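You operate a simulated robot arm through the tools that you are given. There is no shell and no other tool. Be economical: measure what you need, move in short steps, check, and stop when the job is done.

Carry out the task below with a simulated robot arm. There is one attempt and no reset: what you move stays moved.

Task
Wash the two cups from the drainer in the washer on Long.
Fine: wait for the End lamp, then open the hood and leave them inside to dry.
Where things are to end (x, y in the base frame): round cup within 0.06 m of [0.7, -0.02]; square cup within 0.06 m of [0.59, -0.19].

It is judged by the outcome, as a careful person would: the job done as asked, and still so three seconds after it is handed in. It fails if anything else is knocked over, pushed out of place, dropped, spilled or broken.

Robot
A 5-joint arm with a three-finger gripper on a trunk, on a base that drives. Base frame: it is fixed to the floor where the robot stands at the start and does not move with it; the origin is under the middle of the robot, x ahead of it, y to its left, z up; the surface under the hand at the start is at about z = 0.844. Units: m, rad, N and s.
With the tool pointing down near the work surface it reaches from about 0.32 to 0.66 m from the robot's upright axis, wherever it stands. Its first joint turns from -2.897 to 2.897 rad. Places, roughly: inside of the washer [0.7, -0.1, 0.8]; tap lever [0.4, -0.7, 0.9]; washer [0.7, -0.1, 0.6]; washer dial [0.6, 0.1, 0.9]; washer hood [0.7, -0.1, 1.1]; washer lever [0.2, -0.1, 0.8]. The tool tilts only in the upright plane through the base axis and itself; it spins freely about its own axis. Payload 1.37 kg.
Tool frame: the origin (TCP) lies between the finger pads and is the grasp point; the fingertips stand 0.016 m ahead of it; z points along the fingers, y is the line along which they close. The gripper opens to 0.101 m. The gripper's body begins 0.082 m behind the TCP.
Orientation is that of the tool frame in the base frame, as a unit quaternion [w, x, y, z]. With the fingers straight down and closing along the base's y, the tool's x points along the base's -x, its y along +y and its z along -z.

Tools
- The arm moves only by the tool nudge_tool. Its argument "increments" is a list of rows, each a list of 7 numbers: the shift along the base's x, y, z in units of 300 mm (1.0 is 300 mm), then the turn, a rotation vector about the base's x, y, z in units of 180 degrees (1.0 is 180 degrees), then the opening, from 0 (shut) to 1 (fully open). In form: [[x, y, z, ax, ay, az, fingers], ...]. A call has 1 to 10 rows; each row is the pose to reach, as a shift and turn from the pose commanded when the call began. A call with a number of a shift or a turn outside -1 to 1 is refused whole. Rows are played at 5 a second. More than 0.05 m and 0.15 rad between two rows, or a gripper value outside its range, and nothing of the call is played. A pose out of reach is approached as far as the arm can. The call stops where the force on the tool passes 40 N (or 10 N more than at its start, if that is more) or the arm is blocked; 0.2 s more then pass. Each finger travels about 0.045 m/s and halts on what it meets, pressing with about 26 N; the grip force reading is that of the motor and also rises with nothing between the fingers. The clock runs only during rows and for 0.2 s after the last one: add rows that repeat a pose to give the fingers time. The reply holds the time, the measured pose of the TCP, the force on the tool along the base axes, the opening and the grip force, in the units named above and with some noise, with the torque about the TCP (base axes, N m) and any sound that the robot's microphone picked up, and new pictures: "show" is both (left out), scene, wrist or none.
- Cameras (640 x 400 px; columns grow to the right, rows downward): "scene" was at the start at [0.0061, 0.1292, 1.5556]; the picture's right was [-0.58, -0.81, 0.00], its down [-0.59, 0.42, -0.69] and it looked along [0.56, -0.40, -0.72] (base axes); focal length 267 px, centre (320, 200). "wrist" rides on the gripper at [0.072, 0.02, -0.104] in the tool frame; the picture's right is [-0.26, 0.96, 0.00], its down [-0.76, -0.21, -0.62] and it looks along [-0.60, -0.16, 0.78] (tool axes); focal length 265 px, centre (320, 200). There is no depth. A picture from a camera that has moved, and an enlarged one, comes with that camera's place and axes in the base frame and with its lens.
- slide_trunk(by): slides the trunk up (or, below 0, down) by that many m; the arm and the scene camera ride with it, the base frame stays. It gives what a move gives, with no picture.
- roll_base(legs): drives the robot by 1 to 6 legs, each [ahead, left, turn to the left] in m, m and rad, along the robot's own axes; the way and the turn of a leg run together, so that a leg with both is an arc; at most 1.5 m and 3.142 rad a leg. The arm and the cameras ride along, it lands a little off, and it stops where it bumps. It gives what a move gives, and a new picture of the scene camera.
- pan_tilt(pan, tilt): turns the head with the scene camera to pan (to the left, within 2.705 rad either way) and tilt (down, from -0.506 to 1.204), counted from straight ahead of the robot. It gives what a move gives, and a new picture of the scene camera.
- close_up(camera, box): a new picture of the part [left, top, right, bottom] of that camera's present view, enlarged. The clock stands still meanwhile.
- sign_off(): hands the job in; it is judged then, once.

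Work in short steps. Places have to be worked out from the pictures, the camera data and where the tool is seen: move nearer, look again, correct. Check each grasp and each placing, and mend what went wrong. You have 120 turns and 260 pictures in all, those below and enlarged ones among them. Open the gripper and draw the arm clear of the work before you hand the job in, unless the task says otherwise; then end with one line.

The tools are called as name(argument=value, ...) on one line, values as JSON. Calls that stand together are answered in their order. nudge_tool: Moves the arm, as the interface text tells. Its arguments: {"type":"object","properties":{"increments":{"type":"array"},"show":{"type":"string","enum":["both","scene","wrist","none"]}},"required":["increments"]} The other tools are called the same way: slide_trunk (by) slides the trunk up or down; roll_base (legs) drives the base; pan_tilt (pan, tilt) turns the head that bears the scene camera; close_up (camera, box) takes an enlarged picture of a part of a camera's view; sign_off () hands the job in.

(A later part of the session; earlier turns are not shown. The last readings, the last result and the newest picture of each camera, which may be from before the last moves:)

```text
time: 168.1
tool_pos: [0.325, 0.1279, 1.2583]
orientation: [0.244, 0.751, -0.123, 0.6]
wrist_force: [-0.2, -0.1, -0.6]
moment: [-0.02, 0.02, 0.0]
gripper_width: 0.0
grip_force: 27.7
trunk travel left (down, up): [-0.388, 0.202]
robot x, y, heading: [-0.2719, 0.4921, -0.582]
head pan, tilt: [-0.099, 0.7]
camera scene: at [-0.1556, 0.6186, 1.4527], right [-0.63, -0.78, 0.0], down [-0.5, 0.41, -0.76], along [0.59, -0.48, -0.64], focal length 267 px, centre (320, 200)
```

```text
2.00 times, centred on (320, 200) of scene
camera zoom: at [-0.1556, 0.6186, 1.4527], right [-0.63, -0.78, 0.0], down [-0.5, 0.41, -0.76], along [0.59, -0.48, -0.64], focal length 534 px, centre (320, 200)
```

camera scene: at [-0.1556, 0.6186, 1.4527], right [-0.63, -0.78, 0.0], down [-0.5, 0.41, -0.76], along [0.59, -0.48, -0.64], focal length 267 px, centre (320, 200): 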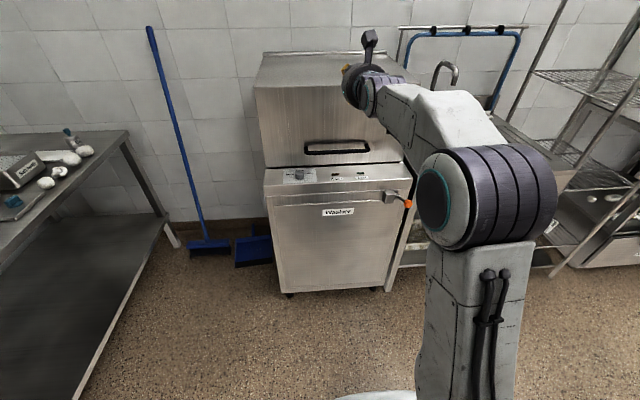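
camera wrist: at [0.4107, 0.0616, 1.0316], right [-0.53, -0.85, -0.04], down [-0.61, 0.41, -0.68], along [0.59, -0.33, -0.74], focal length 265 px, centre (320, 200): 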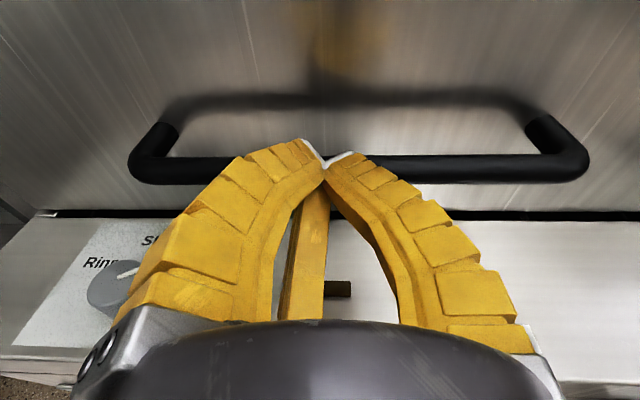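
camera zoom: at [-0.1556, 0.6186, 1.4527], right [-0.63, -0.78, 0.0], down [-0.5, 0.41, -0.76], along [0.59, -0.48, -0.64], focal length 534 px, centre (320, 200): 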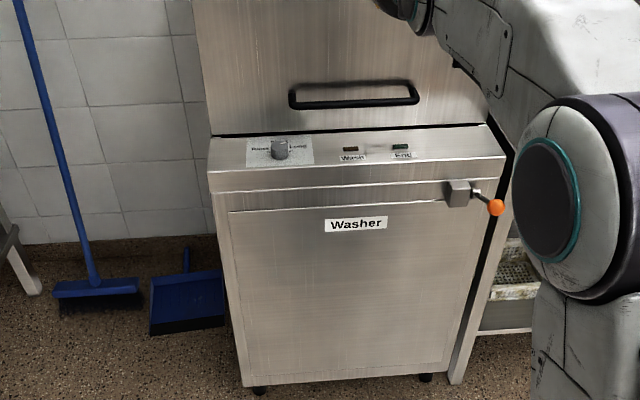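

The lamps are off, so the lever must start the cycle. I turn the tool to point down and drive right to stand in front of the lever.

nudge_tool(increments=[[-0.02, 0.01, -0.06, 0.0243, 0.0378, 0, 0], [-0.04, 0.025, -0.12, 0.0486, 0.0756, 0, 0], [-0.06, 0.04, -0.18, 0.0729, 0.1134, 0, 0], [-0.08, 0.05, -0.24, 0.0972, 0.1512, 0, 0], [-0.1, 0.065, -0.3, 0.1215, 0.189, 0, 0], [-0.12, 0.077, -0.36, 0.1458, 0.2268, 0, 0], [-0.14, 0.09, -0.42, 0.1701, 0.2646, 0, 0], [-0.16, 0.103, -0.48, 0.1944, 0.3024, 0, 0], [-0.18, 0.116, -0.54, 0.2187, 0.3402, 0, 0], [-0.2, 0.13, -0.6, 0.243, 0.378, 0, 0]], show="none")

roll_base(legs=[[0, -0.2, 0], [0.17, 0, 0]])

nudge_tool(increments=[[0, 0, 0, 0, 0, 0, 0]], show="wrist")

```text
time: 170.3
tool_pos: [0.2325, 0.1877, 1.0666]
orientation: [0.008, 0.985, -0.171, 0.021]
wrist_force: [0.6, -0.2, 0.6]
moment: [0.0, 0.0, -0.02]
gripper_width: 0.0001
grip_force: 27.9
out of reach, approached as far as the arm can: row 7, 8, 9, 10
trunk travel left (down, up): [-0.388, 0.202]
robot x, y, heading: [-0.2672, 0.4923, -0.587]
head pan, tilt: [-0.099, 0.7]
```

```text
time: 173.0
tool_pos: [0.2612, -0.0734, 1.0667]
orientation: [0.008, 0.985, -0.173, 0.021]
wrist_force: [0.3, -0.7, -0.4]
moment: [0.0, 0.01, 0.0]
gripper_width: 0.0
grip_force: 28.4
trunk travel left (down, up): [-0.388, 0.202]
robot x, y, heading: [-0.2387, 0.2328, -0.594]
head pan, tilt: [-0.099, 0.7]
camera scene: at [-0.125, 0.358, 1.4527], right [-0.63, -0.77, 0.0], down [-0.5, 0.41, -0.76], along [0.59, -0.49, -0.64], focal length 267 px, centre (320, 200)
```

scene: 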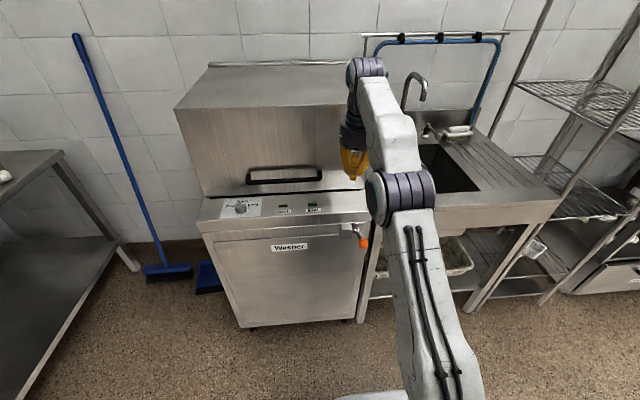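

```text
time: 173.4
tool_pos: [0.2597, -0.0733, 1.0669]
orientation: [0.009, 0.985, -0.172, 0.021]
wrist_force: [0.0, -0.1, 0.2]
moment: [0.0, 0.0, 0.03]
gripper_width: 0.0001
grip_force: 27.9
trunk travel left (down, up): [-0.388, 0.202]
robot x, y, heading: [-0.2403, 0.2304, -0.59]
head pan, tilt: [-0.099, 0.7]
camera wrist: at [0.3159, -0.1151, 1.1745], right [-0.58, -0.82, 0.0], down [-0.66, 0.47, 0.58], along [-0.47, 0.34, -0.81], focal length 265 px, centre (320, 200)
```

wrist: 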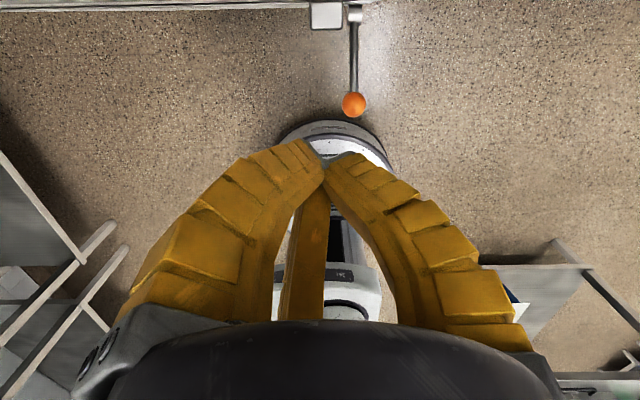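

The ball is confirmed at (0.2105, -0.093, 0.82). I bring the closed fingertips just above it.

nudge_tool(increments=[[-0.04, -0.016, -0.12, 0, 0, 0, 0], [-0.08, -0.032, -0.25, 0, 0, 0, 0], [-0.12, -0.048, -0.38, 0, 0, 0, 0], [-0.165, -0.066, -0.5, 0, 0, 0, 0], [-0.165, -0.066, -0.61, 0, 0, 0, 0]], show="both")

```text
time: 174.6
tool_pos: [0.2102, -0.0936, 0.8835]
orientation: [0.01, 0.985, -0.174, 0.022]
wrist_force: [0.1, -0.4, -0.2]
moment: [0.04, 0.0, 0.01]
gripper_width: 0.0
grip_force: 28.0
trunk travel left (down, up): [-0.388, 0.202]
robot x, y, heading: [-0.2404, 0.232, -0.593]
head pan, tilt: [-0.099, 0.7]
camera scene: at [-0.1255, 0.3582, 1.4527], right [-0.63, -0.77, 0.0], down [-0.5, 0.41, -0.76], along [0.59, -0.49, -0.64], focal length 267 px, centre (320, 200)
camera wrist: at [0.2663, -0.1349, 0.9915], right [-0.58, -0.82, 0.0], down [-0.66, 0.47, 0.58], along [-0.48, 0.34, -0.81], focal length 265 px, centre (320, 200)
```

scene: 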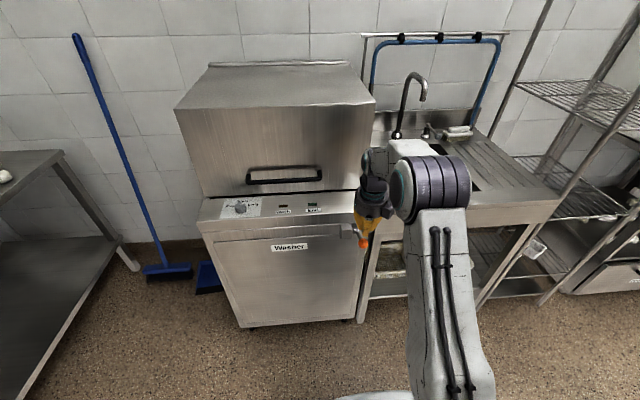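
wrist: 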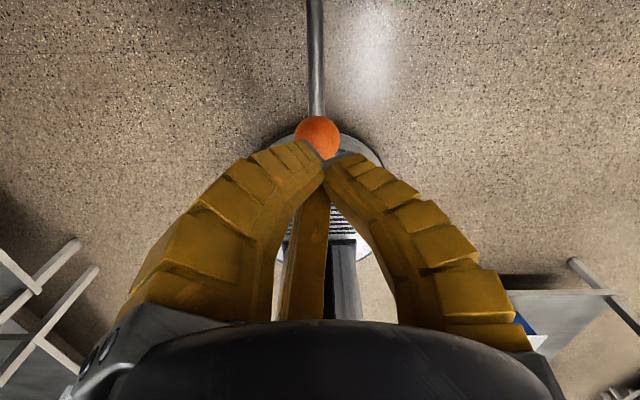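

The tips are right over the ball. I press down gently and watch for motion, force and sound.

nudge_tool(increments=[[0, 0, -0.05, 0, 0, 0, 0], [0, 0, -0.1, 0, 0, 0, 0], [0, 0, -0.14, 0, 0, 0, 0], [0, 0, -0.18, 0, 0, 0, 0]], show="wrist")

```text
time: 175.6
tool_pos: [0.2107, -0.0931, 0.829]
orientation: [0.01, 0.985, -0.173, 0.021]
wrist_force: [1.1, -0.6, 1.2]
moment: [0.0, 0.0, 0.03]
gripper_width: 0.0
grip_force: 28.2
trunk travel left (down, up): [-0.388, 0.202]
robot x, y, heading: [-0.2425, 0.2314, -0.592]
head pan, tilt: [-0.099, 0.7]
camera wrist: at [0.2661, -0.1342, 0.9382], right [-0.58, -0.82, 0.0], down [-0.66, 0.47, 0.58], along [-0.48, 0.34, -0.81], focal length 265 px, centre (320, 200)
```

wrist: 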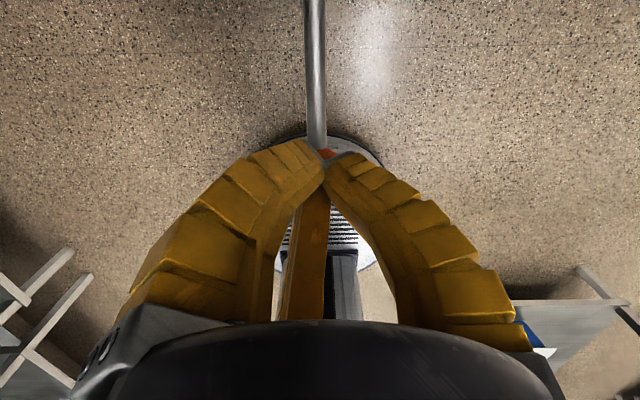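

nudge_tool(increments=[[0, 0, -0.04, 0, 0, 0, 0], [0, 0, -0.08, 0, 0, 0, 0], [0, 0, -0.12, 0, 0, 0, 0], [0, 0, -0.16, 0, 0, 0, 0]], show="both")

```text
time: 176.6
tool_pos: [0.21, -0.0937, 0.7791]
orientation: [0.011, 0.985, -0.172, 0.021]
wrist_force: [-0.1, 0.0, -0.9]
moment: [0.01, 0.0, -0.03]
gripper_width: 0.0
grip_force: 28.0
trunk travel left (down, up): [-0.388, 0.202]
robot x, y, heading: [-0.2423, 0.233, -0.588]
head pan, tilt: [-0.099, 0.7]
camera scene: at [-0.1255, 0.3583, 1.4527], right [-0.63, -0.77, 0.0], down [-0.5, 0.41, -0.76], along [0.59, -0.49, -0.64], focal length 267 px, centre (320, 200)
camera wrist: at [0.2659, -0.1345, 0.8884], right [-0.58, -0.82, 0.0], down [-0.66, 0.47, 0.58], along [-0.48, 0.34, -0.81], focal length 265 px, centre (320, 200)
```

scene: 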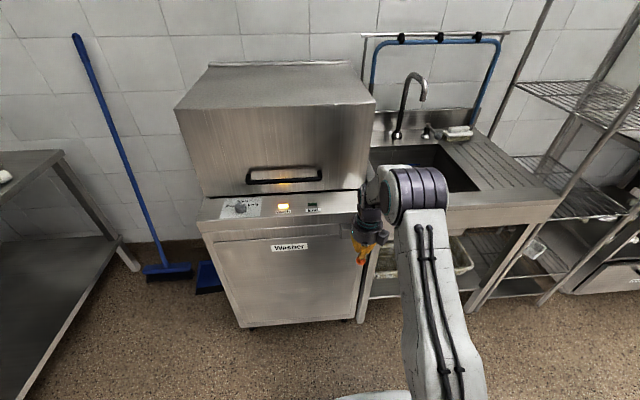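
wrist: 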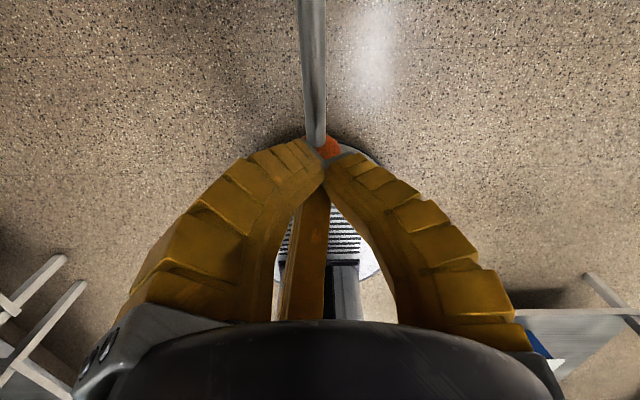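

The Wash lamp is lit and the cycle has started. I withdraw upward and verify the dial.

nudge_tool(increments=[[-0.02, 0.013, 0.12, 0, 0, 0, 0], [-0.04, 0.026, 0.27, 0, 0, 0, 0], [-0.04, 0.026, 0.42, 0, 0, 0, 0], [-0.04, 0.026, 0.57, 0, 0, 0, 0], [-0.04, 0.026, 0.72, 0, 0, 0, 0], [-0.04, 0.026, 0.87, 0, 0, 0, 0]], show="none")

close_up(camera="scene", box=[190, 180, 390, 305])

```text
time: 178.0
tool_pos: [0.1991, -0.089, 1.0438]
orientation: [0.011, 0.985, -0.173, 0.021]
wrist_force: [-0.2, 0.3, 0.2]
moment: [0.01, 0.01, -0.01]
gripper_width: 0.0
grip_force: 27.6
trunk travel left (down, up): [-0.388, 0.202]
robot x, y, heading: [-0.2399, 0.2362, -0.588]
head pan, tilt: [-0.099, 0.7]
```

```text
3.20 times, centred on (290, 242) of scene
camera zoom: at [-0.1256, 0.3583, 1.4527], right [-0.63, -0.77, 0.0], down [-0.5, 0.41, -0.76], along [0.59, -0.49, -0.64], focal length 855 px, centre (416, 64)
```

zoom: 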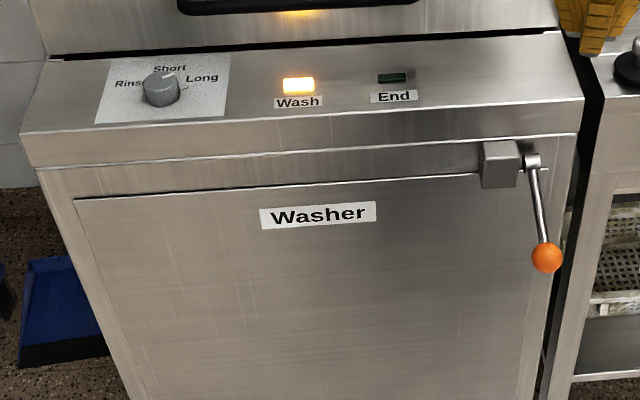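

The cycle runs with the dial on Long. While waiting, I return to the front of the washer and level the tool again, fingers shut. This time I'll lift from under the bar, so nothing can hook.

roll_base(legs=[[-0.17, 0, 0], [0, 0.2, 0]])

nudge_tool(increments=[[0.05, -0.015, 0.07, -0.0243, -0.0378, 0, 0], [0.1, -0.03, 0.14, -0.0486, -0.0756, 0, 0], [0.15, -0.045, 0.21, -0.0729, -0.1134, 0, 0], [0.2, -0.06, 0.28, -0.0972, -0.1512, 0, 0], [0.25, -0.075, 0.35, -0.1215, -0.189, 0, 0], [0.3, -0.09, 0.42, -0.1458, -0.2268, 0, 0], [0.35, -0.105, 0.49, -0.1701, -0.2646, 0, 0], [0.4, -0.12, 0.56, -0.1944, -0.3024, 0, 0], [0.45, -0.135, 0.63, -0.2187, -0.3402, 0, 0], [0.51, -0.147, 0.71, -0.243, -0.378, 0, 0]], show="scene")

```text
time: 180.6
tool_pos: [0.1657, 0.1713, 1.0429]
orientation: [0.011, 0.985, -0.17, 0.021]
wrist_force: [-0.3, 0.3, 0.5]
moment: [-0.05, -0.01, 0.0]
gripper_width: 0.0
grip_force: 28.5
trunk travel left (down, up): [-0.388, 0.202]
robot x, y, heading: [-0.276, 0.4866, -0.584]
head pan, tilt: [-0.099, 0.7]
camera scene: at [-0.1611, 0.616, 1.4526], right [-0.63, -0.78, 0.0], down [-0.5, 0.41, -0.76], along [0.59, -0.48, -0.64], focal length 267 px, centre (320, 200)
```

scene: 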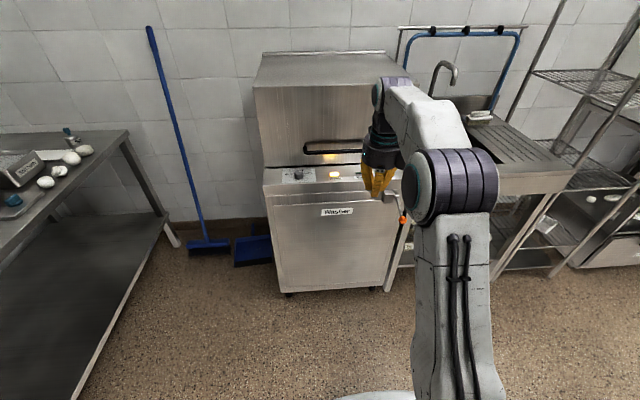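

```text
time: 182.8
tool_pos: [0.3127, 0.1164, 1.257]
orientation: [0.258, 0.735, -0.124, 0.615]
wrist_force: [-1.2, 0.2, 0.3]
moment: [-0.03, 0.05, 0.0]
gripper_width: 0.0
grip_force: 28.2
out of reach, approached as far as the arm can: row 9, 10
trunk travel left (down, up): [-0.388, 0.202]
robot x, y, heading: [-0.2745, 0.4874, -0.579]
head pan, tilt: [-0.099, 0.7]
camera scene: at [-0.1612, 0.6155, 1.4527], right [-0.63, -0.78, 0.0], down [-0.5, 0.41, -0.76], along [0.59, -0.48, -0.64], focal length 267 px, centre (320, 200)
```

scene: 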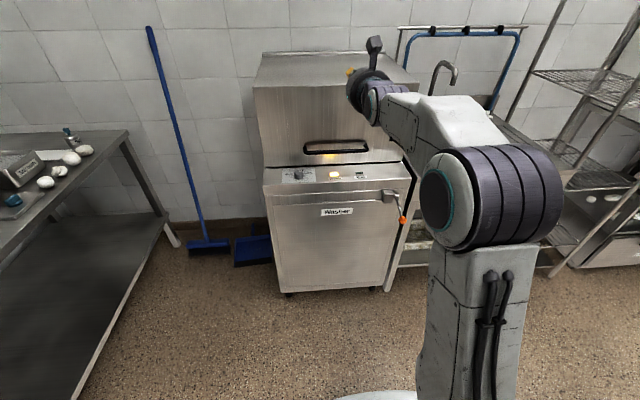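

The tool is level again. I wait for the End lamp with idle rows.

nudge_tool(increments=[[0, 0, 0, 0, 0, 0, 0], [0, 0, 0, 0, 0, 0, 0], [0, 0, 0, 0, 0, 0, 0], [0, 0, 0, 0, 0, 0, 0], [0, 0, 0, 0, 0, 0, 0], [0, 0, 0, 0, 0, 0, 0], [0, 0, 0, 0, 0, 0, 0], [0, 0, 0, 0, 0, 0, 0], [0, 0, 0, 0, 0, 0, 0], [0, 0, 0, 0, 0, 0, 0]], show="none")

nudge_tool(increments=[[0, 0, 0, 0, 0, 0, 0], [0, 0, 0, 0, 0, 0, 0], [0, 0, 0, 0, 0, 0, 0], [0, 0, 0, 0, 0, 0, 0], [0, 0, 0, 0, 0, 0, 0], [0, 0, 0, 0, 0, 0, 0], [0, 0, 0, 0, 0, 0, 0], [0, 0, 0, 0, 0, 0, 0], [0, 0, 0, 0, 0, 0, 0], [0, 0, 0, 0, 0, 0, 0]], show="none")

nudge_tool(increments=[[0, 0, 0, 0, 0, 0, 0], [0, 0, 0, 0, 0, 0, 0], [0, 0, 0, 0, 0, 0, 0], [0, 0, 0, 0, 0, 0, 0], [0, 0, 0, 0, 0, 0, 0], [0, 0, 0, 0, 0, 0, 0], [0, 0, 0, 0, 0, 0, 0], [0, 0, 0, 0, 0, 0, 0], [0, 0, 0, 0, 0, 0, 0], [0, 0, 0, 0, 0, 0, 0]], show="none")

nudge_tool(increments=[[0, 0, 0, 0, 0, 0, 0], [0, 0, 0, 0, 0, 0, 0], [0, 0, 0, 0, 0, 0, 0], [0, 0, 0, 0, 0, 0, 0], [0, 0, 0, 0, 0, 0, 0], [0, 0, 0, 0, 0, 0, 0], [0, 0, 0, 0, 0, 0, 0], [0, 0, 0, 0, 0, 0, 0], [0, 0, 0, 0, 0, 0, 0], [0, 0, 0, 0, 0, 0, 0]], show="none")

nudge_tool(increments=[[0, 0, 0, 0, 0, 0, 0], [0, 0, 0, 0, 0, 0, 0], [0, 0, 0, 0, 0, 0, 0], [0, 0, 0, 0, 0, 0, 0], [0, 0, 0, 0, 0, 0, 0], [0, 0, 0, 0, 0, 0, 0], [0, 0, 0, 0, 0, 0, 0], [0, 0, 0, 0, 0, 0, 0], [0, 0, 0, 0, 0, 0, 0], [0, 0, 0, 0, 0, 0, 0]], show="none")

close_up(camera="scene", box=[240, 130, 440, 255])

```text
time: 185.0
tool_pos: [0.3129, 0.1164, 1.2551]
orientation: [0.256, 0.736, -0.123, 0.615]
wrist_force: [-0.7, -0.1, 0.7]
moment: [0.0, 0.0, 0.0]
gripper_width: 0.0
grip_force: 27.7
trunk travel left (down, up): [-0.388, 0.202]
robot x, y, heading: [-0.2761, 0.4875, -0.583]
head pan, tilt: [-0.099, 0.7]
```

```text
time: 187.2
tool_pos: [0.3133, 0.117, 1.2566]
orientation: [0.257, 0.735, -0.124, 0.615]
wrist_force: [0.4, 0.3, 0.0]
moment: [0.0, 0.0, 0.01]
gripper_width: 0.0
grip_force: 28.1
trunk travel left (down, up): [-0.388, 0.202]
robot x, y, heading: [-0.2749, 0.4888, -0.581]
head pan, tilt: [-0.099, 0.7]
```

```text
time: 189.4
tool_pos: [0.3135, 0.1178, 1.2564]
orientation: [0.256, 0.735, -0.124, 0.615]
wrist_force: [-0.2, 0.0, 0.0]
moment: [0.0, 0.02, 0.0]
gripper_width: 0.0001
grip_force: 27.5
trunk travel left (down, up): [-0.388, 0.202]
robot x, y, heading: [-0.2748, 0.4857, -0.581]
head pan, tilt: [-0.099, 0.7]
```

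```text
time: 191.6
tool_pos: [0.3124, 0.1158, 1.2565]
orientation: [0.257, 0.735, -0.124, 0.615]
wrist_force: [0.1, 0.5, 0.2]
moment: [0.0, 0.0, 0.03]
gripper_width: 0.0003
grip_force: 27.8
trunk travel left (down, up): [-0.388, 0.202]
robot x, y, heading: [-0.2785, 0.4913, -0.582]
head pan, tilt: [-0.099, 0.7]
```

```text
time: 193.8
tool_pos: [0.3121, 0.1172, 1.2571]
orientation: [0.256, 0.736, -0.123, 0.615]
wrist_force: [0.3, 0.7, 0.2]
moment: [0.01, -0.01, -0.02]
gripper_width: 0.0
grip_force: 28.1
trunk travel left (down, up): [-0.388, 0.202]
robot x, y, heading: [-0.2789, 0.4915, -0.582]
head pan, tilt: [-0.099, 0.7]
```

```text
3.20 times, centred on (340, 192) of scene
camera zoom: at [-0.1614, 0.6156, 1.4527], right [-0.63, -0.78, 0.0], down [-0.5, 0.41, -0.76], along [0.59, -0.48, -0.64], focal length 855 px, centre (256, 224)
```

zoom: 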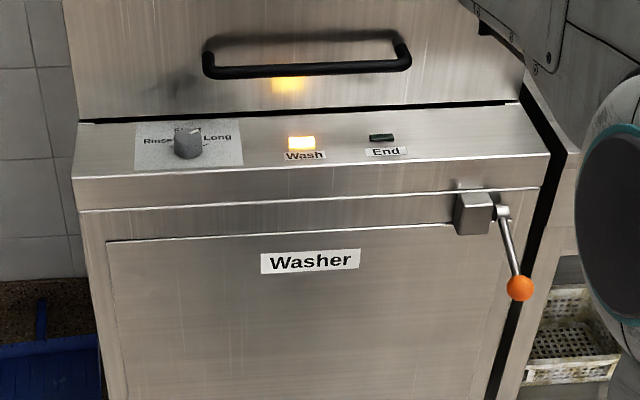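

It is still washing. I keep waiting.

nudge_tool(increments=[[0, 0, 0, 0, 0, 0, 0], [0, 0, 0, 0, 0, 0, 0], [0, 0, 0, 0, 0, 0, 0], [0, 0, 0, 0, 0, 0, 0], [0, 0, 0, 0, 0, 0, 0], [0, 0, 0, 0, 0, 0, 0], [0, 0, 0, 0, 0, 0, 0], [0, 0, 0, 0, 0, 0, 0], [0, 0, 0, 0, 0, 0, 0], [0, 0, 0, 0, 0, 0, 0]], show="none")

nudge_tool(increments=[[0, 0, 0, 0, 0, 0, 0], [0, 0, 0, 0, 0, 0, 0], [0, 0, 0, 0, 0, 0, 0], [0, 0, 0, 0, 0, 0, 0], [0, 0, 0, 0, 0, 0, 0], [0, 0, 0, 0, 0, 0, 0], [0, 0, 0, 0, 0, 0, 0], [0, 0, 0, 0, 0, 0, 0], [0, 0, 0, 0, 0, 0, 0], [0, 0, 0, 0, 0, 0, 0]], show="none")

nudge_tool(increments=[[0, 0, 0, 0, 0, 0, 0], [0, 0, 0, 0, 0, 0, 0], [0, 0, 0, 0, 0, 0, 0], [0, 0, 0, 0, 0, 0, 0], [0, 0, 0, 0, 0, 0, 0], [0, 0, 0, 0, 0, 0, 0], [0, 0, 0, 0, 0, 0, 0], [0, 0, 0, 0, 0, 0, 0], [0, 0, 0, 0, 0, 0, 0], [0, 0, 0, 0, 0, 0, 0]], show="none")

nudge_tool(increments=[[0, 0, 0, 0, 0, 0, 0], [0, 0, 0, 0, 0, 0, 0], [0, 0, 0, 0, 0, 0, 0], [0, 0, 0, 0, 0, 0, 0], [0, 0, 0, 0, 0, 0, 0], [0, 0, 0, 0, 0, 0, 0], [0, 0, 0, 0, 0, 0, 0], [0, 0, 0, 0, 0, 0, 0], [0, 0, 0, 0, 0, 0, 0], [0, 0, 0, 0, 0, 0, 0]], show="none")

nudge_tool(increments=[[0, 0, 0, 0, 0, 0, 0], [0, 0, 0, 0, 0, 0, 0], [0, 0, 0, 0, 0, 0, 0], [0, 0, 0, 0, 0, 0, 0], [0, 0, 0, 0, 0, 0, 0], [0, 0, 0, 0, 0, 0, 0], [0, 0, 0, 0, 0, 0, 0], [0, 0, 0, 0, 0, 0, 0], [0, 0, 0, 0, 0, 0, 0], [0, 0, 0, 0, 0, 0, 0]], show="none")

nudge_tool(increments=[[0, 0, 0, 0, 0, 0, 0], [0, 0, 0, 0, 0, 0, 0], [0, 0, 0, 0, 0, 0, 0], [0, 0, 0, 0, 0, 0, 0], [0, 0, 0, 0, 0, 0, 0], [0, 0, 0, 0, 0, 0, 0], [0, 0, 0, 0, 0, 0, 0], [0, 0, 0, 0, 0, 0, 0], [0, 0, 0, 0, 0, 0, 0], [0, 0, 0, 0, 0, 0, 0]], show="none")

nudge_tool(increments=[[0, 0, 0, 0, 0, 0, 0], [0, 0, 0, 0, 0, 0, 0], [0, 0, 0, 0, 0, 0, 0], [0, 0, 0, 0, 0, 0, 0], [0, 0, 0, 0, 0, 0, 0], [0, 0, 0, 0, 0, 0, 0], [0, 0, 0, 0, 0, 0, 0], [0, 0, 0, 0, 0, 0, 0], [0, 0, 0, 0, 0, 0, 0], [0, 0, 0, 0, 0, 0, 0]], show="none")

close_up(camera="scene", box=[240, 130, 440, 255])

```text
time: 196.0
tool_pos: [0.3129, 0.1177, 1.2565]
orientation: [0.257, 0.735, -0.124, 0.615]
wrist_force: [0.0, 0.4, 0.3]
moment: [-0.05, 0.0, -0.02]
gripper_width: 0.0
grip_force: 28.3
trunk travel left (down, up): [-0.388, 0.202]
robot x, y, heading: [-0.2742, 0.4914, -0.583]
head pan, tilt: [-0.099, 0.7]
```

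```text
time: 198.2
tool_pos: [0.313, 0.1171, 1.2566]
orientation: [0.257, 0.736, -0.124, 0.614]
wrist_force: [-0.2, -0.2, 0.0]
moment: [-0.01, -0.01, 0.01]
gripper_width: 0.0001
grip_force: 28.0
trunk travel left (down, up): [-0.388, 0.202]
robot x, y, heading: [-0.2748, 0.4867, -0.58]
head pan, tilt: [-0.099, 0.7]
```

```text
time: 200.4
tool_pos: [0.3131, 0.1173, 1.256]
orientation: [0.258, 0.735, -0.125, 0.614]
wrist_force: [-1.2, 0.6, -1.0]
moment: [0.01, -0.02, 0.04]
gripper_width: 0.0
grip_force: 28.2
trunk travel left (down, up): [-0.388, 0.202]
robot x, y, heading: [-0.2702, 0.4882, -0.581]
head pan, tilt: [-0.099, 0.7]
```

```text
time: 202.6
tool_pos: [0.3135, 0.1166, 1.2564]
orientation: [0.256, 0.735, -0.124, 0.615]
wrist_force: [0.3, -0.2, 0.7]
moment: [0.01, 0.04, -0.03]
gripper_width: 0.0
grip_force: 28.1
trunk travel left (down, up): [-0.388, 0.202]
robot x, y, heading: [-0.2733, 0.4881, -0.579]
head pan, tilt: [-0.099, 0.7]
```

```text
time: 204.8
tool_pos: [0.3116, 0.1168, 1.2543]
orientation: [0.257, 0.736, -0.124, 0.614]
wrist_force: [0.7, 0.8, -0.6]
moment: [-0.02, 0.02, 0.02]
gripper_width: 0.0
grip_force: 27.7
trunk travel left (down, up): [-0.388, 0.202]
robot x, y, heading: [-0.2764, 0.4879, -0.583]
head pan, tilt: [-0.099, 0.7]
```

```text
time: 207.0
tool_pos: [0.3128, 0.118, 1.2565]
orientation: [0.257, 0.735, -0.124, 0.615]
wrist_force: [1.0, -0.2, -1.1]
moment: [0.0, 0.01, -0.01]
gripper_width: 0.0
grip_force: 27.3
trunk travel left (down, up): [-0.388, 0.202]
robot x, y, heading: [-0.2717, 0.4894, -0.587]
head pan, tilt: [-0.099, 0.7]
```

```text
time: 209.2
tool_pos: [0.3132, 0.1176, 1.2568]
orientation: [0.257, 0.736, -0.124, 0.615]
wrist_force: [0.2, 1.1, -0.1]
moment: [0.0, 0.0, -0.01]
gripper_width: 0.0
grip_force: 28.1
trunk travel left (down, up): [-0.388, 0.202]
robot x, y, heading: [-0.2754, 0.489, -0.583]
head pan, tilt: [-0.099, 0.7]
```

```text
3.20 times, centred on (340, 192) of scene
camera zoom: at [-0.1614, 0.6156, 1.4527], right [-0.63, -0.78, 0.0], down [-0.5, 0.41, -0.76], along [0.59, -0.48, -0.64], focal length 855 px, centre (256, 224)
```

zoom: 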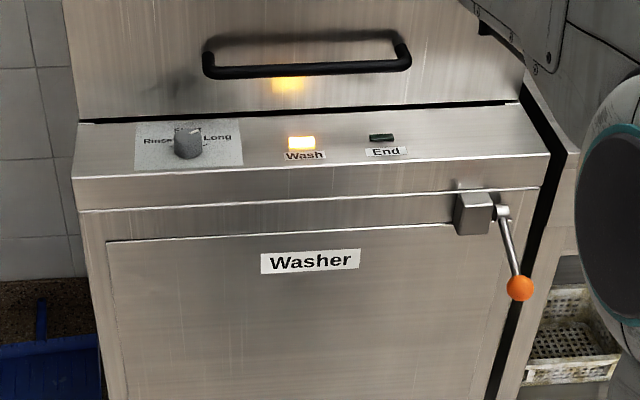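

It is still washing; I wait on with a larger batch.

nudge_tool(increments=[[0, 0, 0, 0, 0, 0, 0], [0, 0, 0, 0, 0, 0, 0], [0, 0, 0, 0, 0, 0, 0], [0, 0, 0, 0, 0, 0, 0], [0, 0, 0, 0, 0, 0, 0], [0, 0, 0, 0, 0, 0, 0], [0, 0, 0, 0, 0, 0, 0], [0, 0, 0, 0, 0, 0, 0], [0, 0, 0, 0, 0, 0, 0], [0, 0, 0, 0, 0, 0, 0]], show="none")

nudge_tool(increments=[[0, 0, 0, 0, 0, 0, 0], [0, 0, 0, 0, 0, 0, 0], [0, 0, 0, 0, 0, 0, 0], [0, 0, 0, 0, 0, 0, 0], [0, 0, 0, 0, 0, 0, 0], [0, 0, 0, 0, 0, 0, 0], [0, 0, 0, 0, 0, 0, 0], [0, 0, 0, 0, 0, 0, 0], [0, 0, 0, 0, 0, 0, 0], [0, 0, 0, 0, 0, 0, 0]], show="none")

nudge_tool(increments=[[0, 0, 0, 0, 0, 0, 0], [0, 0, 0, 0, 0, 0, 0], [0, 0, 0, 0, 0, 0, 0], [0, 0, 0, 0, 0, 0, 0], [0, 0, 0, 0, 0, 0, 0], [0, 0, 0, 0, 0, 0, 0], [0, 0, 0, 0, 0, 0, 0], [0, 0, 0, 0, 0, 0, 0], [0, 0, 0, 0, 0, 0, 0], [0, 0, 0, 0, 0, 0, 0]], show="none")

nudge_tool(increments=[[0, 0, 0, 0, 0, 0, 0], [0, 0, 0, 0, 0, 0, 0], [0, 0, 0, 0, 0, 0, 0], [0, 0, 0, 0, 0, 0, 0], [0, 0, 0, 0, 0, 0, 0], [0, 0, 0, 0, 0, 0, 0], [0, 0, 0, 0, 0, 0, 0], [0, 0, 0, 0, 0, 0, 0], [0, 0, 0, 0, 0, 0, 0], [0, 0, 0, 0, 0, 0, 0]], show="none")

nudge_tool(increments=[[0, 0, 0, 0, 0, 0, 0], [0, 0, 0, 0, 0, 0, 0], [0, 0, 0, 0, 0, 0, 0], [0, 0, 0, 0, 0, 0, 0], [0, 0, 0, 0, 0, 0, 0], [0, 0, 0, 0, 0, 0, 0], [0, 0, 0, 0, 0, 0, 0], [0, 0, 0, 0, 0, 0, 0], [0, 0, 0, 0, 0, 0, 0], [0, 0, 0, 0, 0, 0, 0]], show="none")

nudge_tool(increments=[[0, 0, 0, 0, 0, 0, 0], [0, 0, 0, 0, 0, 0, 0], [0, 0, 0, 0, 0, 0, 0], [0, 0, 0, 0, 0, 0, 0], [0, 0, 0, 0, 0, 0, 0], [0, 0, 0, 0, 0, 0, 0], [0, 0, 0, 0, 0, 0, 0], [0, 0, 0, 0, 0, 0, 0], [0, 0, 0, 0, 0, 0, 0], [0, 0, 0, 0, 0, 0, 0]], show="none")

nudge_tool(increments=[[0, 0, 0, 0, 0, 0, 0], [0, 0, 0, 0, 0, 0, 0], [0, 0, 0, 0, 0, 0, 0], [0, 0, 0, 0, 0, 0, 0], [0, 0, 0, 0, 0, 0, 0], [0, 0, 0, 0, 0, 0, 0], [0, 0, 0, 0, 0, 0, 0], [0, 0, 0, 0, 0, 0, 0], [0, 0, 0, 0, 0, 0, 0], [0, 0, 0, 0, 0, 0, 0]], show="none")

nudge_tool(increments=[[0, 0, 0, 0, 0, 0, 0], [0, 0, 0, 0, 0, 0, 0], [0, 0, 0, 0, 0, 0, 0], [0, 0, 0, 0, 0, 0, 0], [0, 0, 0, 0, 0, 0, 0], [0, 0, 0, 0, 0, 0, 0], [0, 0, 0, 0, 0, 0, 0], [0, 0, 0, 0, 0, 0, 0], [0, 0, 0, 0, 0, 0, 0], [0, 0, 0, 0, 0, 0, 0]], show="none")

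nudge_tool(increments=[[0, 0, 0, 0, 0, 0, 0], [0, 0, 0, 0, 0, 0, 0], [0, 0, 0, 0, 0, 0, 0], [0, 0, 0, 0, 0, 0, 0], [0, 0, 0, 0, 0, 0, 0], [0, 0, 0, 0, 0, 0, 0], [0, 0, 0, 0, 0, 0, 0], [0, 0, 0, 0, 0, 0, 0], [0, 0, 0, 0, 0, 0, 0], [0, 0, 0, 0, 0, 0, 0]], show="none")

nudge_tool(increments=[[0, 0, 0, 0, 0, 0, 0], [0, 0, 0, 0, 0, 0, 0], [0, 0, 0, 0, 0, 0, 0], [0, 0, 0, 0, 0, 0, 0], [0, 0, 0, 0, 0, 0, 0], [0, 0, 0, 0, 0, 0, 0], [0, 0, 0, 0, 0, 0, 0], [0, 0, 0, 0, 0, 0, 0], [0, 0, 0, 0, 0, 0, 0], [0, 0, 0, 0, 0, 0, 0]], show="none")

close_up(camera="scene", box=[240, 130, 440, 255])

```text
time: 211.4
tool_pos: [0.3128, 0.1168, 1.2555]
orientation: [0.257, 0.735, -0.124, 0.615]
wrist_force: [0.0, -0.4, -0.7]
moment: [0.03, -0.02, 0.05]
gripper_width: 0.0001
grip_force: 27.7
trunk travel left (down, up): [-0.388, 0.202]
robot x, y, heading: [-0.275, 0.486, -0.581]
head pan, tilt: [-0.099, 0.7]
```

```text
time: 213.6
tool_pos: [0.3128, 0.1182, 1.2566]
orientation: [0.257, 0.735, -0.124, 0.615]
wrist_force: [-1.1, -0.6, 0.0]
moment: [0.01, -0.03, 0.0]
gripper_width: 0.0001
grip_force: 27.9
trunk travel left (down, up): [-0.388, 0.202]
robot x, y, heading: [-0.2737, 0.4898, -0.586]
head pan, tilt: [-0.099, 0.7]
```

```text
time: 215.8
tool_pos: [0.3134, 0.1172, 1.2555]
orientation: [0.256, 0.736, -0.123, 0.615]
wrist_force: [0.7, 0.1, -0.7]
moment: [0.02, -0.03, 0.0]
gripper_width: 0.0
grip_force: 27.8
trunk travel left (down, up): [-0.388, 0.202]
robot x, y, heading: [-0.2769, 0.486, -0.579]
head pan, tilt: [-0.099, 0.7]
```

```text
time: 218.0
tool_pos: [0.3133, 0.1172, 1.2561]
orientation: [0.257, 0.735, -0.124, 0.615]
wrist_force: [-0.3, 0.3, -1.0]
moment: [-0.02, -0.01, -0.01]
gripper_width: 0.0002
grip_force: 28.4
trunk travel left (down, up): [-0.388, 0.202]
robot x, y, heading: [-0.2746, 0.4884, -0.58]
head pan, tilt: [-0.099, 0.7]
```

```text
time: 220.2
tool_pos: [0.3133, 0.1171, 1.2554]
orientation: [0.257, 0.736, -0.124, 0.615]
wrist_force: [0.0, -0.1, 0.6]
moment: [0.01, 0.0, 0.03]
gripper_width: 0.0
grip_force: 28.1
trunk travel left (down, up): [-0.388, 0.202]
robot x, y, heading: [-0.2752, 0.4883, -0.588]
head pan, tilt: [-0.099, 0.7]
```

```text
time: 222.4
tool_pos: [0.3115, 0.1167, 1.2566]
orientation: [0.257, 0.736, -0.123, 0.614]
wrist_force: [0.1, 0.7, 0.5]
moment: [0.01, 0.01, 0.02]
gripper_width: 0.0001
grip_force: 27.4
trunk travel left (down, up): [-0.388, 0.202]
robot x, y, heading: [-0.2748, 0.4893, -0.58]
head pan, tilt: [-0.099, 0.7]
```

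```text
time: 224.6
tool_pos: [0.3126, 0.1164, 1.2572]
orientation: [0.256, 0.735, -0.124, 0.615]
wrist_force: [-0.4, -0.3, 0.5]
moment: [-0.02, 0.0, 0.0]
gripper_width: 0.0
grip_force: 28.1
trunk travel left (down, up): [-0.388, 0.202]
robot x, y, heading: [-0.2728, 0.4915, -0.577]
head pan, tilt: [-0.099, 0.7]
```

```text
time: 226.8
tool_pos: [0.3118, 0.1173, 1.2558]
orientation: [0.257, 0.736, -0.123, 0.615]
wrist_force: [0.0, -0.6, 0.4]
moment: [-0.01, 0.05, 0.03]
gripper_width: 0.0
grip_force: 28.1
trunk travel left (down, up): [-0.388, 0.202]
robot x, y, heading: [-0.2782, 0.4926, -0.583]
head pan, tilt: [-0.099, 0.7]
```

```text
time: 229.0
tool_pos: [0.3125, 0.1167, 1.2561]
orientation: [0.258, 0.735, -0.125, 0.615]
wrist_force: [0.3, -0.4, 0.1]
moment: [0.01, 0.0, 0.01]
gripper_width: 0.0
grip_force: 27.8
trunk travel left (down, up): [-0.388, 0.202]
robot x, y, heading: [-0.2747, 0.4888, -0.58]
head pan, tilt: [-0.099, 0.7]
```

```text
time: 231.2
tool_pos: [0.3143, 0.1186, 1.2561]
orientation: [0.257, 0.735, -0.124, 0.615]
wrist_force: [-0.3, 0.7, -0.1]
moment: [-0.02, 0.0, 0.04]
gripper_width: 0.0001
grip_force: 28.3
trunk travel left (down, up): [-0.388, 0.202]
robot x, y, heading: [-0.2747, 0.4907, -0.583]
head pan, tilt: [-0.099, 0.7]
```

```text
3.20 times, centred on (340, 192) of scene
camera zoom: at [-0.1614, 0.6156, 1.4527], right [-0.63, -0.78, 0.0], down [-0.5, 0.41, -0.76], along [0.59, -0.48, -0.64], focal length 855 px, centre (256, 224)
```

zoom: 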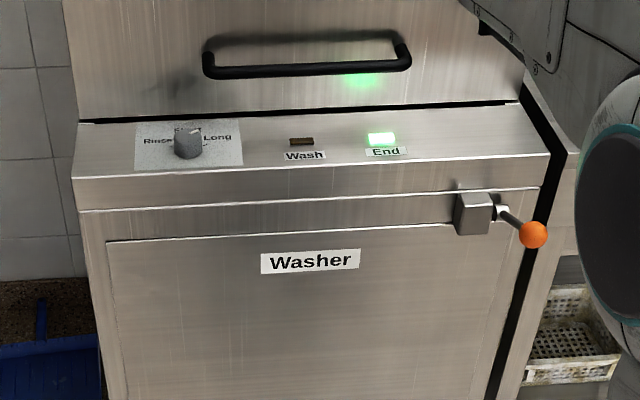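

The End lamp is lit and the lever sprang back. Now I open the hood: I lower the trunk so the closed fingers go just under the bar.

slide_trunk(by=-0.343)

roll_base(legs=[[0.16, 0, 0]])

nudge_tool(increments=[[0, 0, 0, 0, 0, 0, 0]], show="wrist")

```text
time: 234.6
tool_pos: [0.3137, 0.1177, 0.913]
orientation: [0.256, 0.736, -0.123, 0.615]
wrist_force: [-0.2, 0.8, 0.0]
moment: [0.01, -0.01, -0.01]
gripper_width: 0.0001
grip_force: 27.5
trunk travel left (down, up): [-0.045, 0.545]
robot x, y, heading: [-0.2738, 0.4965, -0.582]
head pan, tilt: [-0.099, 0.7]
```

```text
time: 236.0
tool_pos: [0.4458, 0.0305, 0.9132]
orientation: [0.257, 0.735, -0.124, 0.615]
wrist_force: [0.3, -0.6, 0.2]
moment: [0.03, -0.04, 0.0]
gripper_width: 0.0
grip_force: 27.7
trunk travel left (down, up): [-0.045, 0.545]
robot x, y, heading: [-0.1408, 0.4008, -0.58]
head pan, tilt: [-0.099, 0.7]
camera scene: at [-0.0282, 0.5281, 1.1097], right [-0.63, -0.78, 0.0], down [-0.5, 0.41, -0.77], along [0.59, -0.48, -0.64], focal length 267 px, centre (320, 200)
```

scene: 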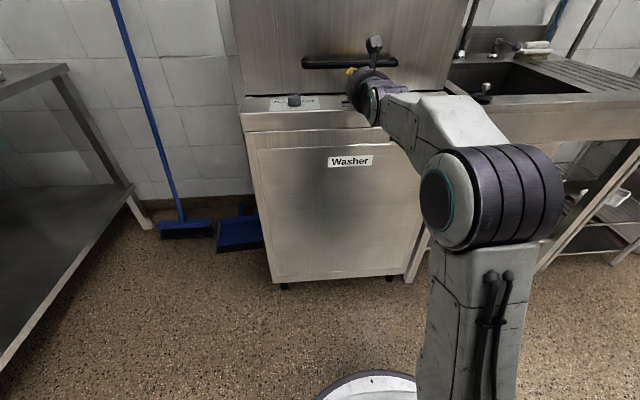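

```text
time: 236.4
tool_pos: [0.4459, 0.0293, 0.9132]
orientation: [0.256, 0.735, -0.124, 0.615]
wrist_force: [0.2, -0.7, -0.3]
moment: [-0.02, -0.01, -0.02]
gripper_width: 0.0
grip_force: 27.7
trunk travel left (down, up): [-0.045, 0.545]
robot x, y, heading: [-0.1419, 0.4023, -0.586]
head pan, tilt: [-0.099, 0.7]
camera wrist: at [0.3629, 0.0773, 0.9997], right [-0.54, -0.84, -0.04], down [-0.58, 0.4, -0.71], along [0.61, -0.36, -0.7], focal length 265 px, centre (320, 200)
```

wrist: 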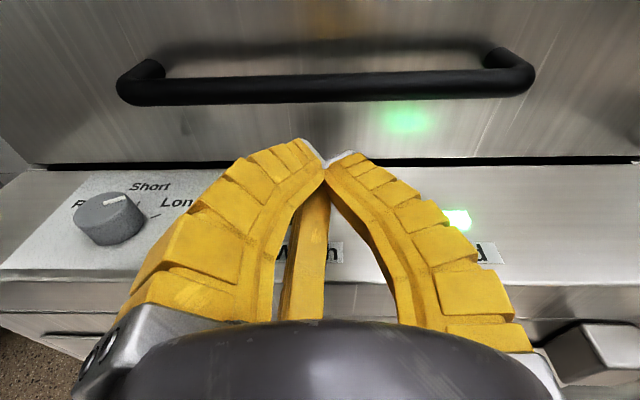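

The fingertips are below and in front of the bar. I slide in 0.06 m beneath it.

nudge_tool(increments=[[0.084, -0.054, -0.005, 0, 0, 0, 0], [0.168, -0.108, -0.005, 0, 0, 0, 0]], show="none")

slide_trunk(by=0.05)

nudge_tool(increments=[[-0.015, 0.01, 0, 0, 0, 0, 0]], show="wrist")

```text
time: 237.0
tool_pos: [0.4852, 0.0029, 0.9115]
orientation: [0.256, 0.739, -0.124, 0.611]
wrist_force: [-21.1, 12.8, -5.6]
moment: [-0.27, -0.36, 0.22]
gripper_width: 0.0
grip_force: 28.0
trunk travel left (down, up): [-0.045, 0.545]
robot x, y, heading: [-0.1431, 0.404, -0.582]
head pan, tilt: [-0.099, 0.7]
stopped in row 2: the force on the tool passed its limit at 53 N (the readings are from after the stop); the commanded pose is now the measured one
```

```text
time: 237.4
tool_pos: [0.4846, 0.004, 0.9119]
orientation: [0.252, 0.746, -0.124, 0.604]
wrist_force: [-20.5, 12.4, -5.9]
moment: [-0.26, -0.3, 0.21]
gripper_width: 0.0002
grip_force: 27.8
trunk travel left (down, up): [-0.052, 0.538]
robot x, y, heading: [-0.1432, 0.4006, -0.584]
head pan, tilt: [-0.099, 0.7]
stopped: the force on the tool passed its limit at 47 N (the readings are from after the stop); the commanded pose is now the measured one
```

```text
time: 237.8
tool_pos: [0.4835, 0.005, 0.9118]
orientation: [0.254, 0.744, -0.125, 0.605]
wrist_force: [-0.7, 1.8, -0.5]
moment: [-0.03, -0.04, 0.04]
gripper_width: 0.0
grip_force: 27.6
trunk travel left (down, up): [-0.052, 0.538]
robot x, y, heading: [-0.1413, 0.4002, -0.58]
head pan, tilt: [-0.099, 0.7]
camera wrist: at [0.4025, 0.0521, 1.0007], right [-0.54, -0.84, -0.04], down [-0.6, 0.41, -0.69], along [0.6, -0.35, -0.72], focal length 265 px, centre (320, 200)
```

wrist: 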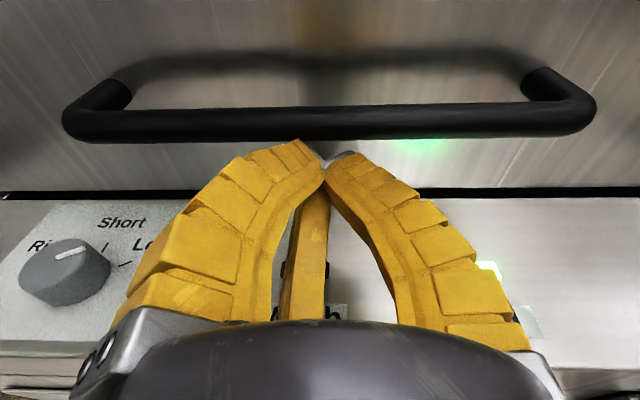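

The tips are touching the bar itself, so I need to be lower. I back off a little, go down 15 mm and slide in again.

nudge_tool(increments=[[-0.03, 0.02, -0.03, 0, 0, 0, 0], [-0.03, 0.02, -0.055, 0, 0, 0, 0], [0.02, -0.013, -0.055, 0, 0, 0, 0], [0.07, -0.045, -0.055, 0, 0, 0, 0]], show="none")

slide_trunk(by=0.04)

nudge_tool(increments=[[0, 0, 0, 0, 0, 0, 0]], show="wrist")

```text
time: 238.8
tool_pos: [0.5035, -0.0078, 0.8935]
orientation: [0.254, 0.744, -0.126, 0.605]
wrist_force: [-0.3, 0.1, -0.1]
moment: [0.02, 0.0, 0.0]
gripper_width: 0.0
grip_force: 28.1
trunk travel left (down, up): [-0.052, 0.538]
robot x, y, heading: [-0.1382, 0.4005, -0.583]
head pan, tilt: [-0.099, 0.7]
```

```text
time: 239.3
tool_pos: [0.5044, -0.0075, 0.9017]
orientation: [0.248, 0.756, -0.126, 0.592]
wrist_force: [-10.1, 5.4, -9.6]
moment: [-0.28, -0.35, 0.2]
gripper_width: 0.0
grip_force: 27.8
trunk travel left (down, up): [-0.076, 0.514]
robot x, y, heading: [-0.143, 0.408, -0.584]
head pan, tilt: [-0.099, 0.7]
stopped: the force on the tool passed its limit at 47 N (the readings are from after the stop); the commanded pose is now the measured one
```

```text
time: 239.7
tool_pos: [0.5052, -0.0079, 0.9016]
orientation: [0.248, 0.756, -0.125, 0.593]
wrist_force: [-10.9, 5.8, -12.9]
moment: [-0.42, -0.29, 0.18]
gripper_width: 0.0
grip_force: 28.0
trunk travel left (down, up): [-0.076, 0.514]
robot x, y, heading: [-0.1407, 0.4002, -0.582]
head pan, tilt: [-0.099, 0.7]
camera wrist: at [0.4259, 0.0376, 0.9945], right [-0.54, -0.84, -0.03], down [-0.62, 0.42, -0.66], along [0.57, -0.34, -0.75], focal length 265 px, centre (320, 200)
```

wrist: 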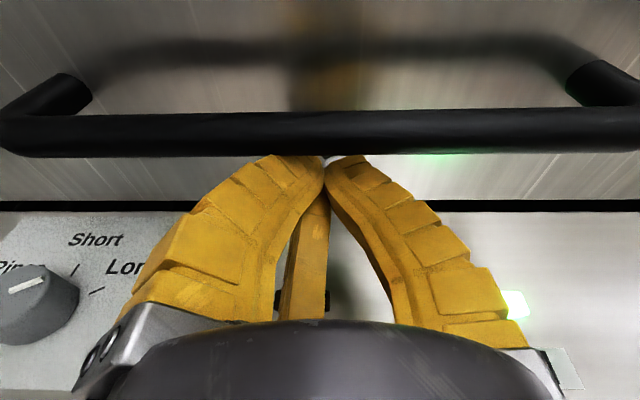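

The fingers are under the bar, and the trunk's impact tripped the limit. I lift slowly with the arm instead.

nudge_tool(increments=[[0, 0, 0.015, 0, 0, 0, 0], [0, 0, 0.03, 0, 0, 0, 0], [0, 0, 0.045, 0, 0, 0, 0], [0, 0, 0.06, 0, 0, 0, 0], [0, 0, 0.08, 0, 0, 0, 0], [-0.01, 0.006, 0.1, 0, 0, 0, 0], [-0.015, 0.01, 0.13, 0, 0, 0, 0], [-0.02, 0.013, 0.16, 0, 0, 0, 0]], show="both")

```text
time: 240.7
tool_pos: [0.5033, -0.0066, 0.9148]
orientation: [0.247, 0.76, -0.125, 0.589]
wrist_force: [-13.2, 5.1, -9.6]
moment: [-0.36, -0.42, 0.26]
gripper_width: 0.0
grip_force: 28.0
trunk travel left (down, up): [-0.076, 0.514]
robot x, y, heading: [-0.1436, 0.4058, -0.585]
head pan, tilt: [-0.099, 0.7]
stopped in row 4: the force on the tool passed its limit at 42 N (the readings are from after the stop); the commanded pose is now the measured one
camera scene: at [-0.0302, 0.5293, 1.1409], right [-0.63, -0.78, 0.0], down [-0.5, 0.4, -0.77], along [0.6, -0.48, -0.64], focal length 267 px, centre (320, 200)
camera wrist: at [0.4261, 0.0385, 1.0089], right [-0.54, -0.84, -0.03], down [-0.62, 0.42, -0.66], along [0.57, -0.33, -0.75], focal length 265 px, centre (320, 200)
```

scene: 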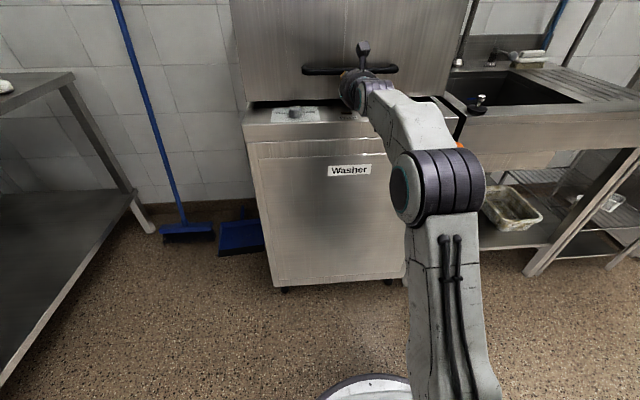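
wrist: 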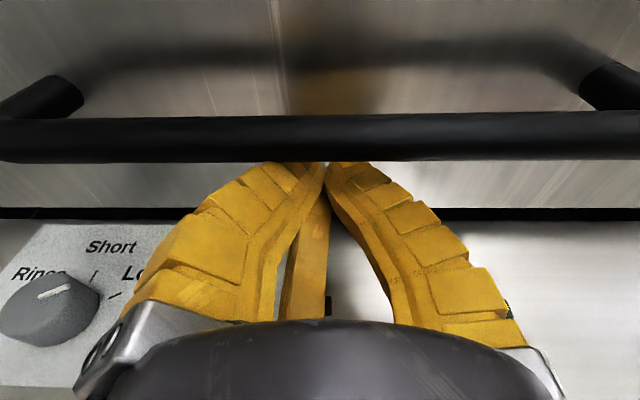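

The hood has started to open (the End lamp went out), but the tips press on the face. I pull out about 18 mm while lifting.

nudge_tool(increments=[[-0.03, 0.019, 0.01, 0, 0, 0, 0], [-0.055, 0.035, 0.03, 0, 0, 0, 0], [-0.06, 0.039, 0.07, 0, 0, 0, 0], [-0.068, 0.044, 0.11, 0, 0, 0, 0], [-0.076, 0.049, 0.16, 0, 0, 0, 0], [-0.084, 0.054, 0.22, 0, 0, 0, 0], [-0.092, 0.059, 0.28, 0, 0, 0, 0], [-0.1, 0.064, 0.34, 0, 0, 0, 0]], show="wrist")

```text
time: 242.5
tool_pos: [0.4708, 0.017, 1.0253]
orientation: [0.249, 0.755, -0.124, 0.594]
wrist_force: [-25.3, 22.3, -5.7]
moment: [-0.75, -0.69, 0.36]
gripper_width: 0.0003
grip_force: 28.1
trunk travel left (down, up): [-0.076, 0.514]
robot x, y, heading: [-0.1446, 0.4042, -0.577]
head pan, tilt: [-0.099, 0.7]
camera wrist: at [0.3916, 0.0628, 1.118], right [-0.54, -0.84, -0.03], down [-0.62, 0.42, -0.67], along [0.58, -0.34, -0.74], focal length 265 px, centre (320, 200)
```

wrist: 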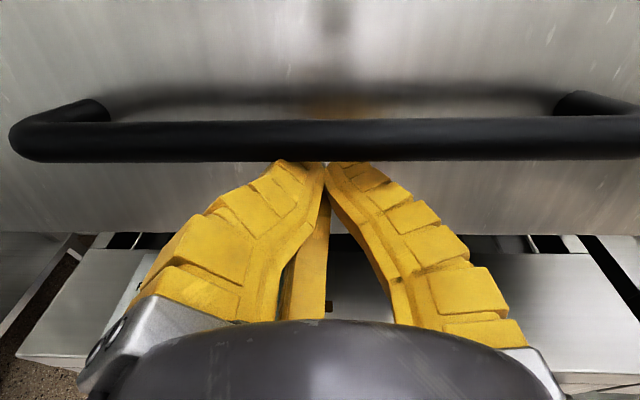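

It is lifting well. I continue up along the arc, easing outward a bit.

nudge_tool(increments=[[-0.039, 0.025, 0.05, 0, 0, 0, 0], [-0.05, 0.032, 0.15, 0, 0, 0, 0], [-0.062, 0.04, 0.25, 0, 0, 0, 0], [-0.067, 0.043, 0.36, 0, 0, 0, 0], [-0.067, 0.043, 0.48, 0, 0, 0, 0], [-0.062, 0.04, 0.6, 0, 0, 0, 0], [-0.052, 0.033, 0.72, 0, 0, 0, 0]], show="wrist")

```text
time: 244.1
tool_pos: [0.4027, 0.0603, 1.1247]
orientation: [0.247, 0.758, -0.125, 0.591]
wrist_force: [-0.6, -0.1, 0.2]
moment: [-0.01, 0.01, -0.01]
gripper_width: 0.0
grip_force: 27.7
out of reach, approached as far as the arm can: row 3, 4, 5, 6, 7
trunk travel left (down, up): [-0.076, 0.514]
robot x, y, heading: [-0.1409, 0.4037, -0.577]
head pan, tilt: [-0.099, 0.7]
camera wrist: at [0.3238, 0.1042, 1.217], right [-0.54, -0.84, -0.03], down [-0.62, 0.42, -0.66], along [0.57, -0.33, -0.75], focal length 265 px, centre (320, 200)
```

wrist: 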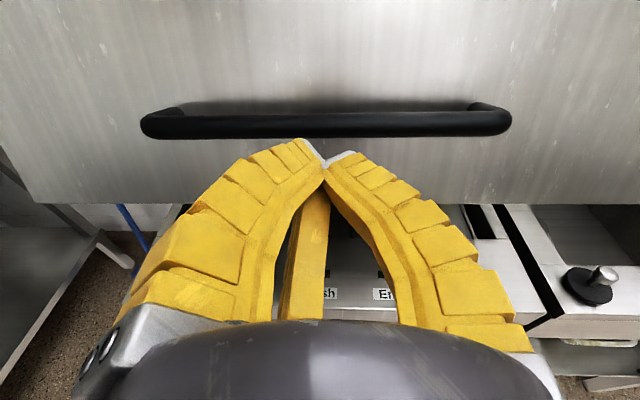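

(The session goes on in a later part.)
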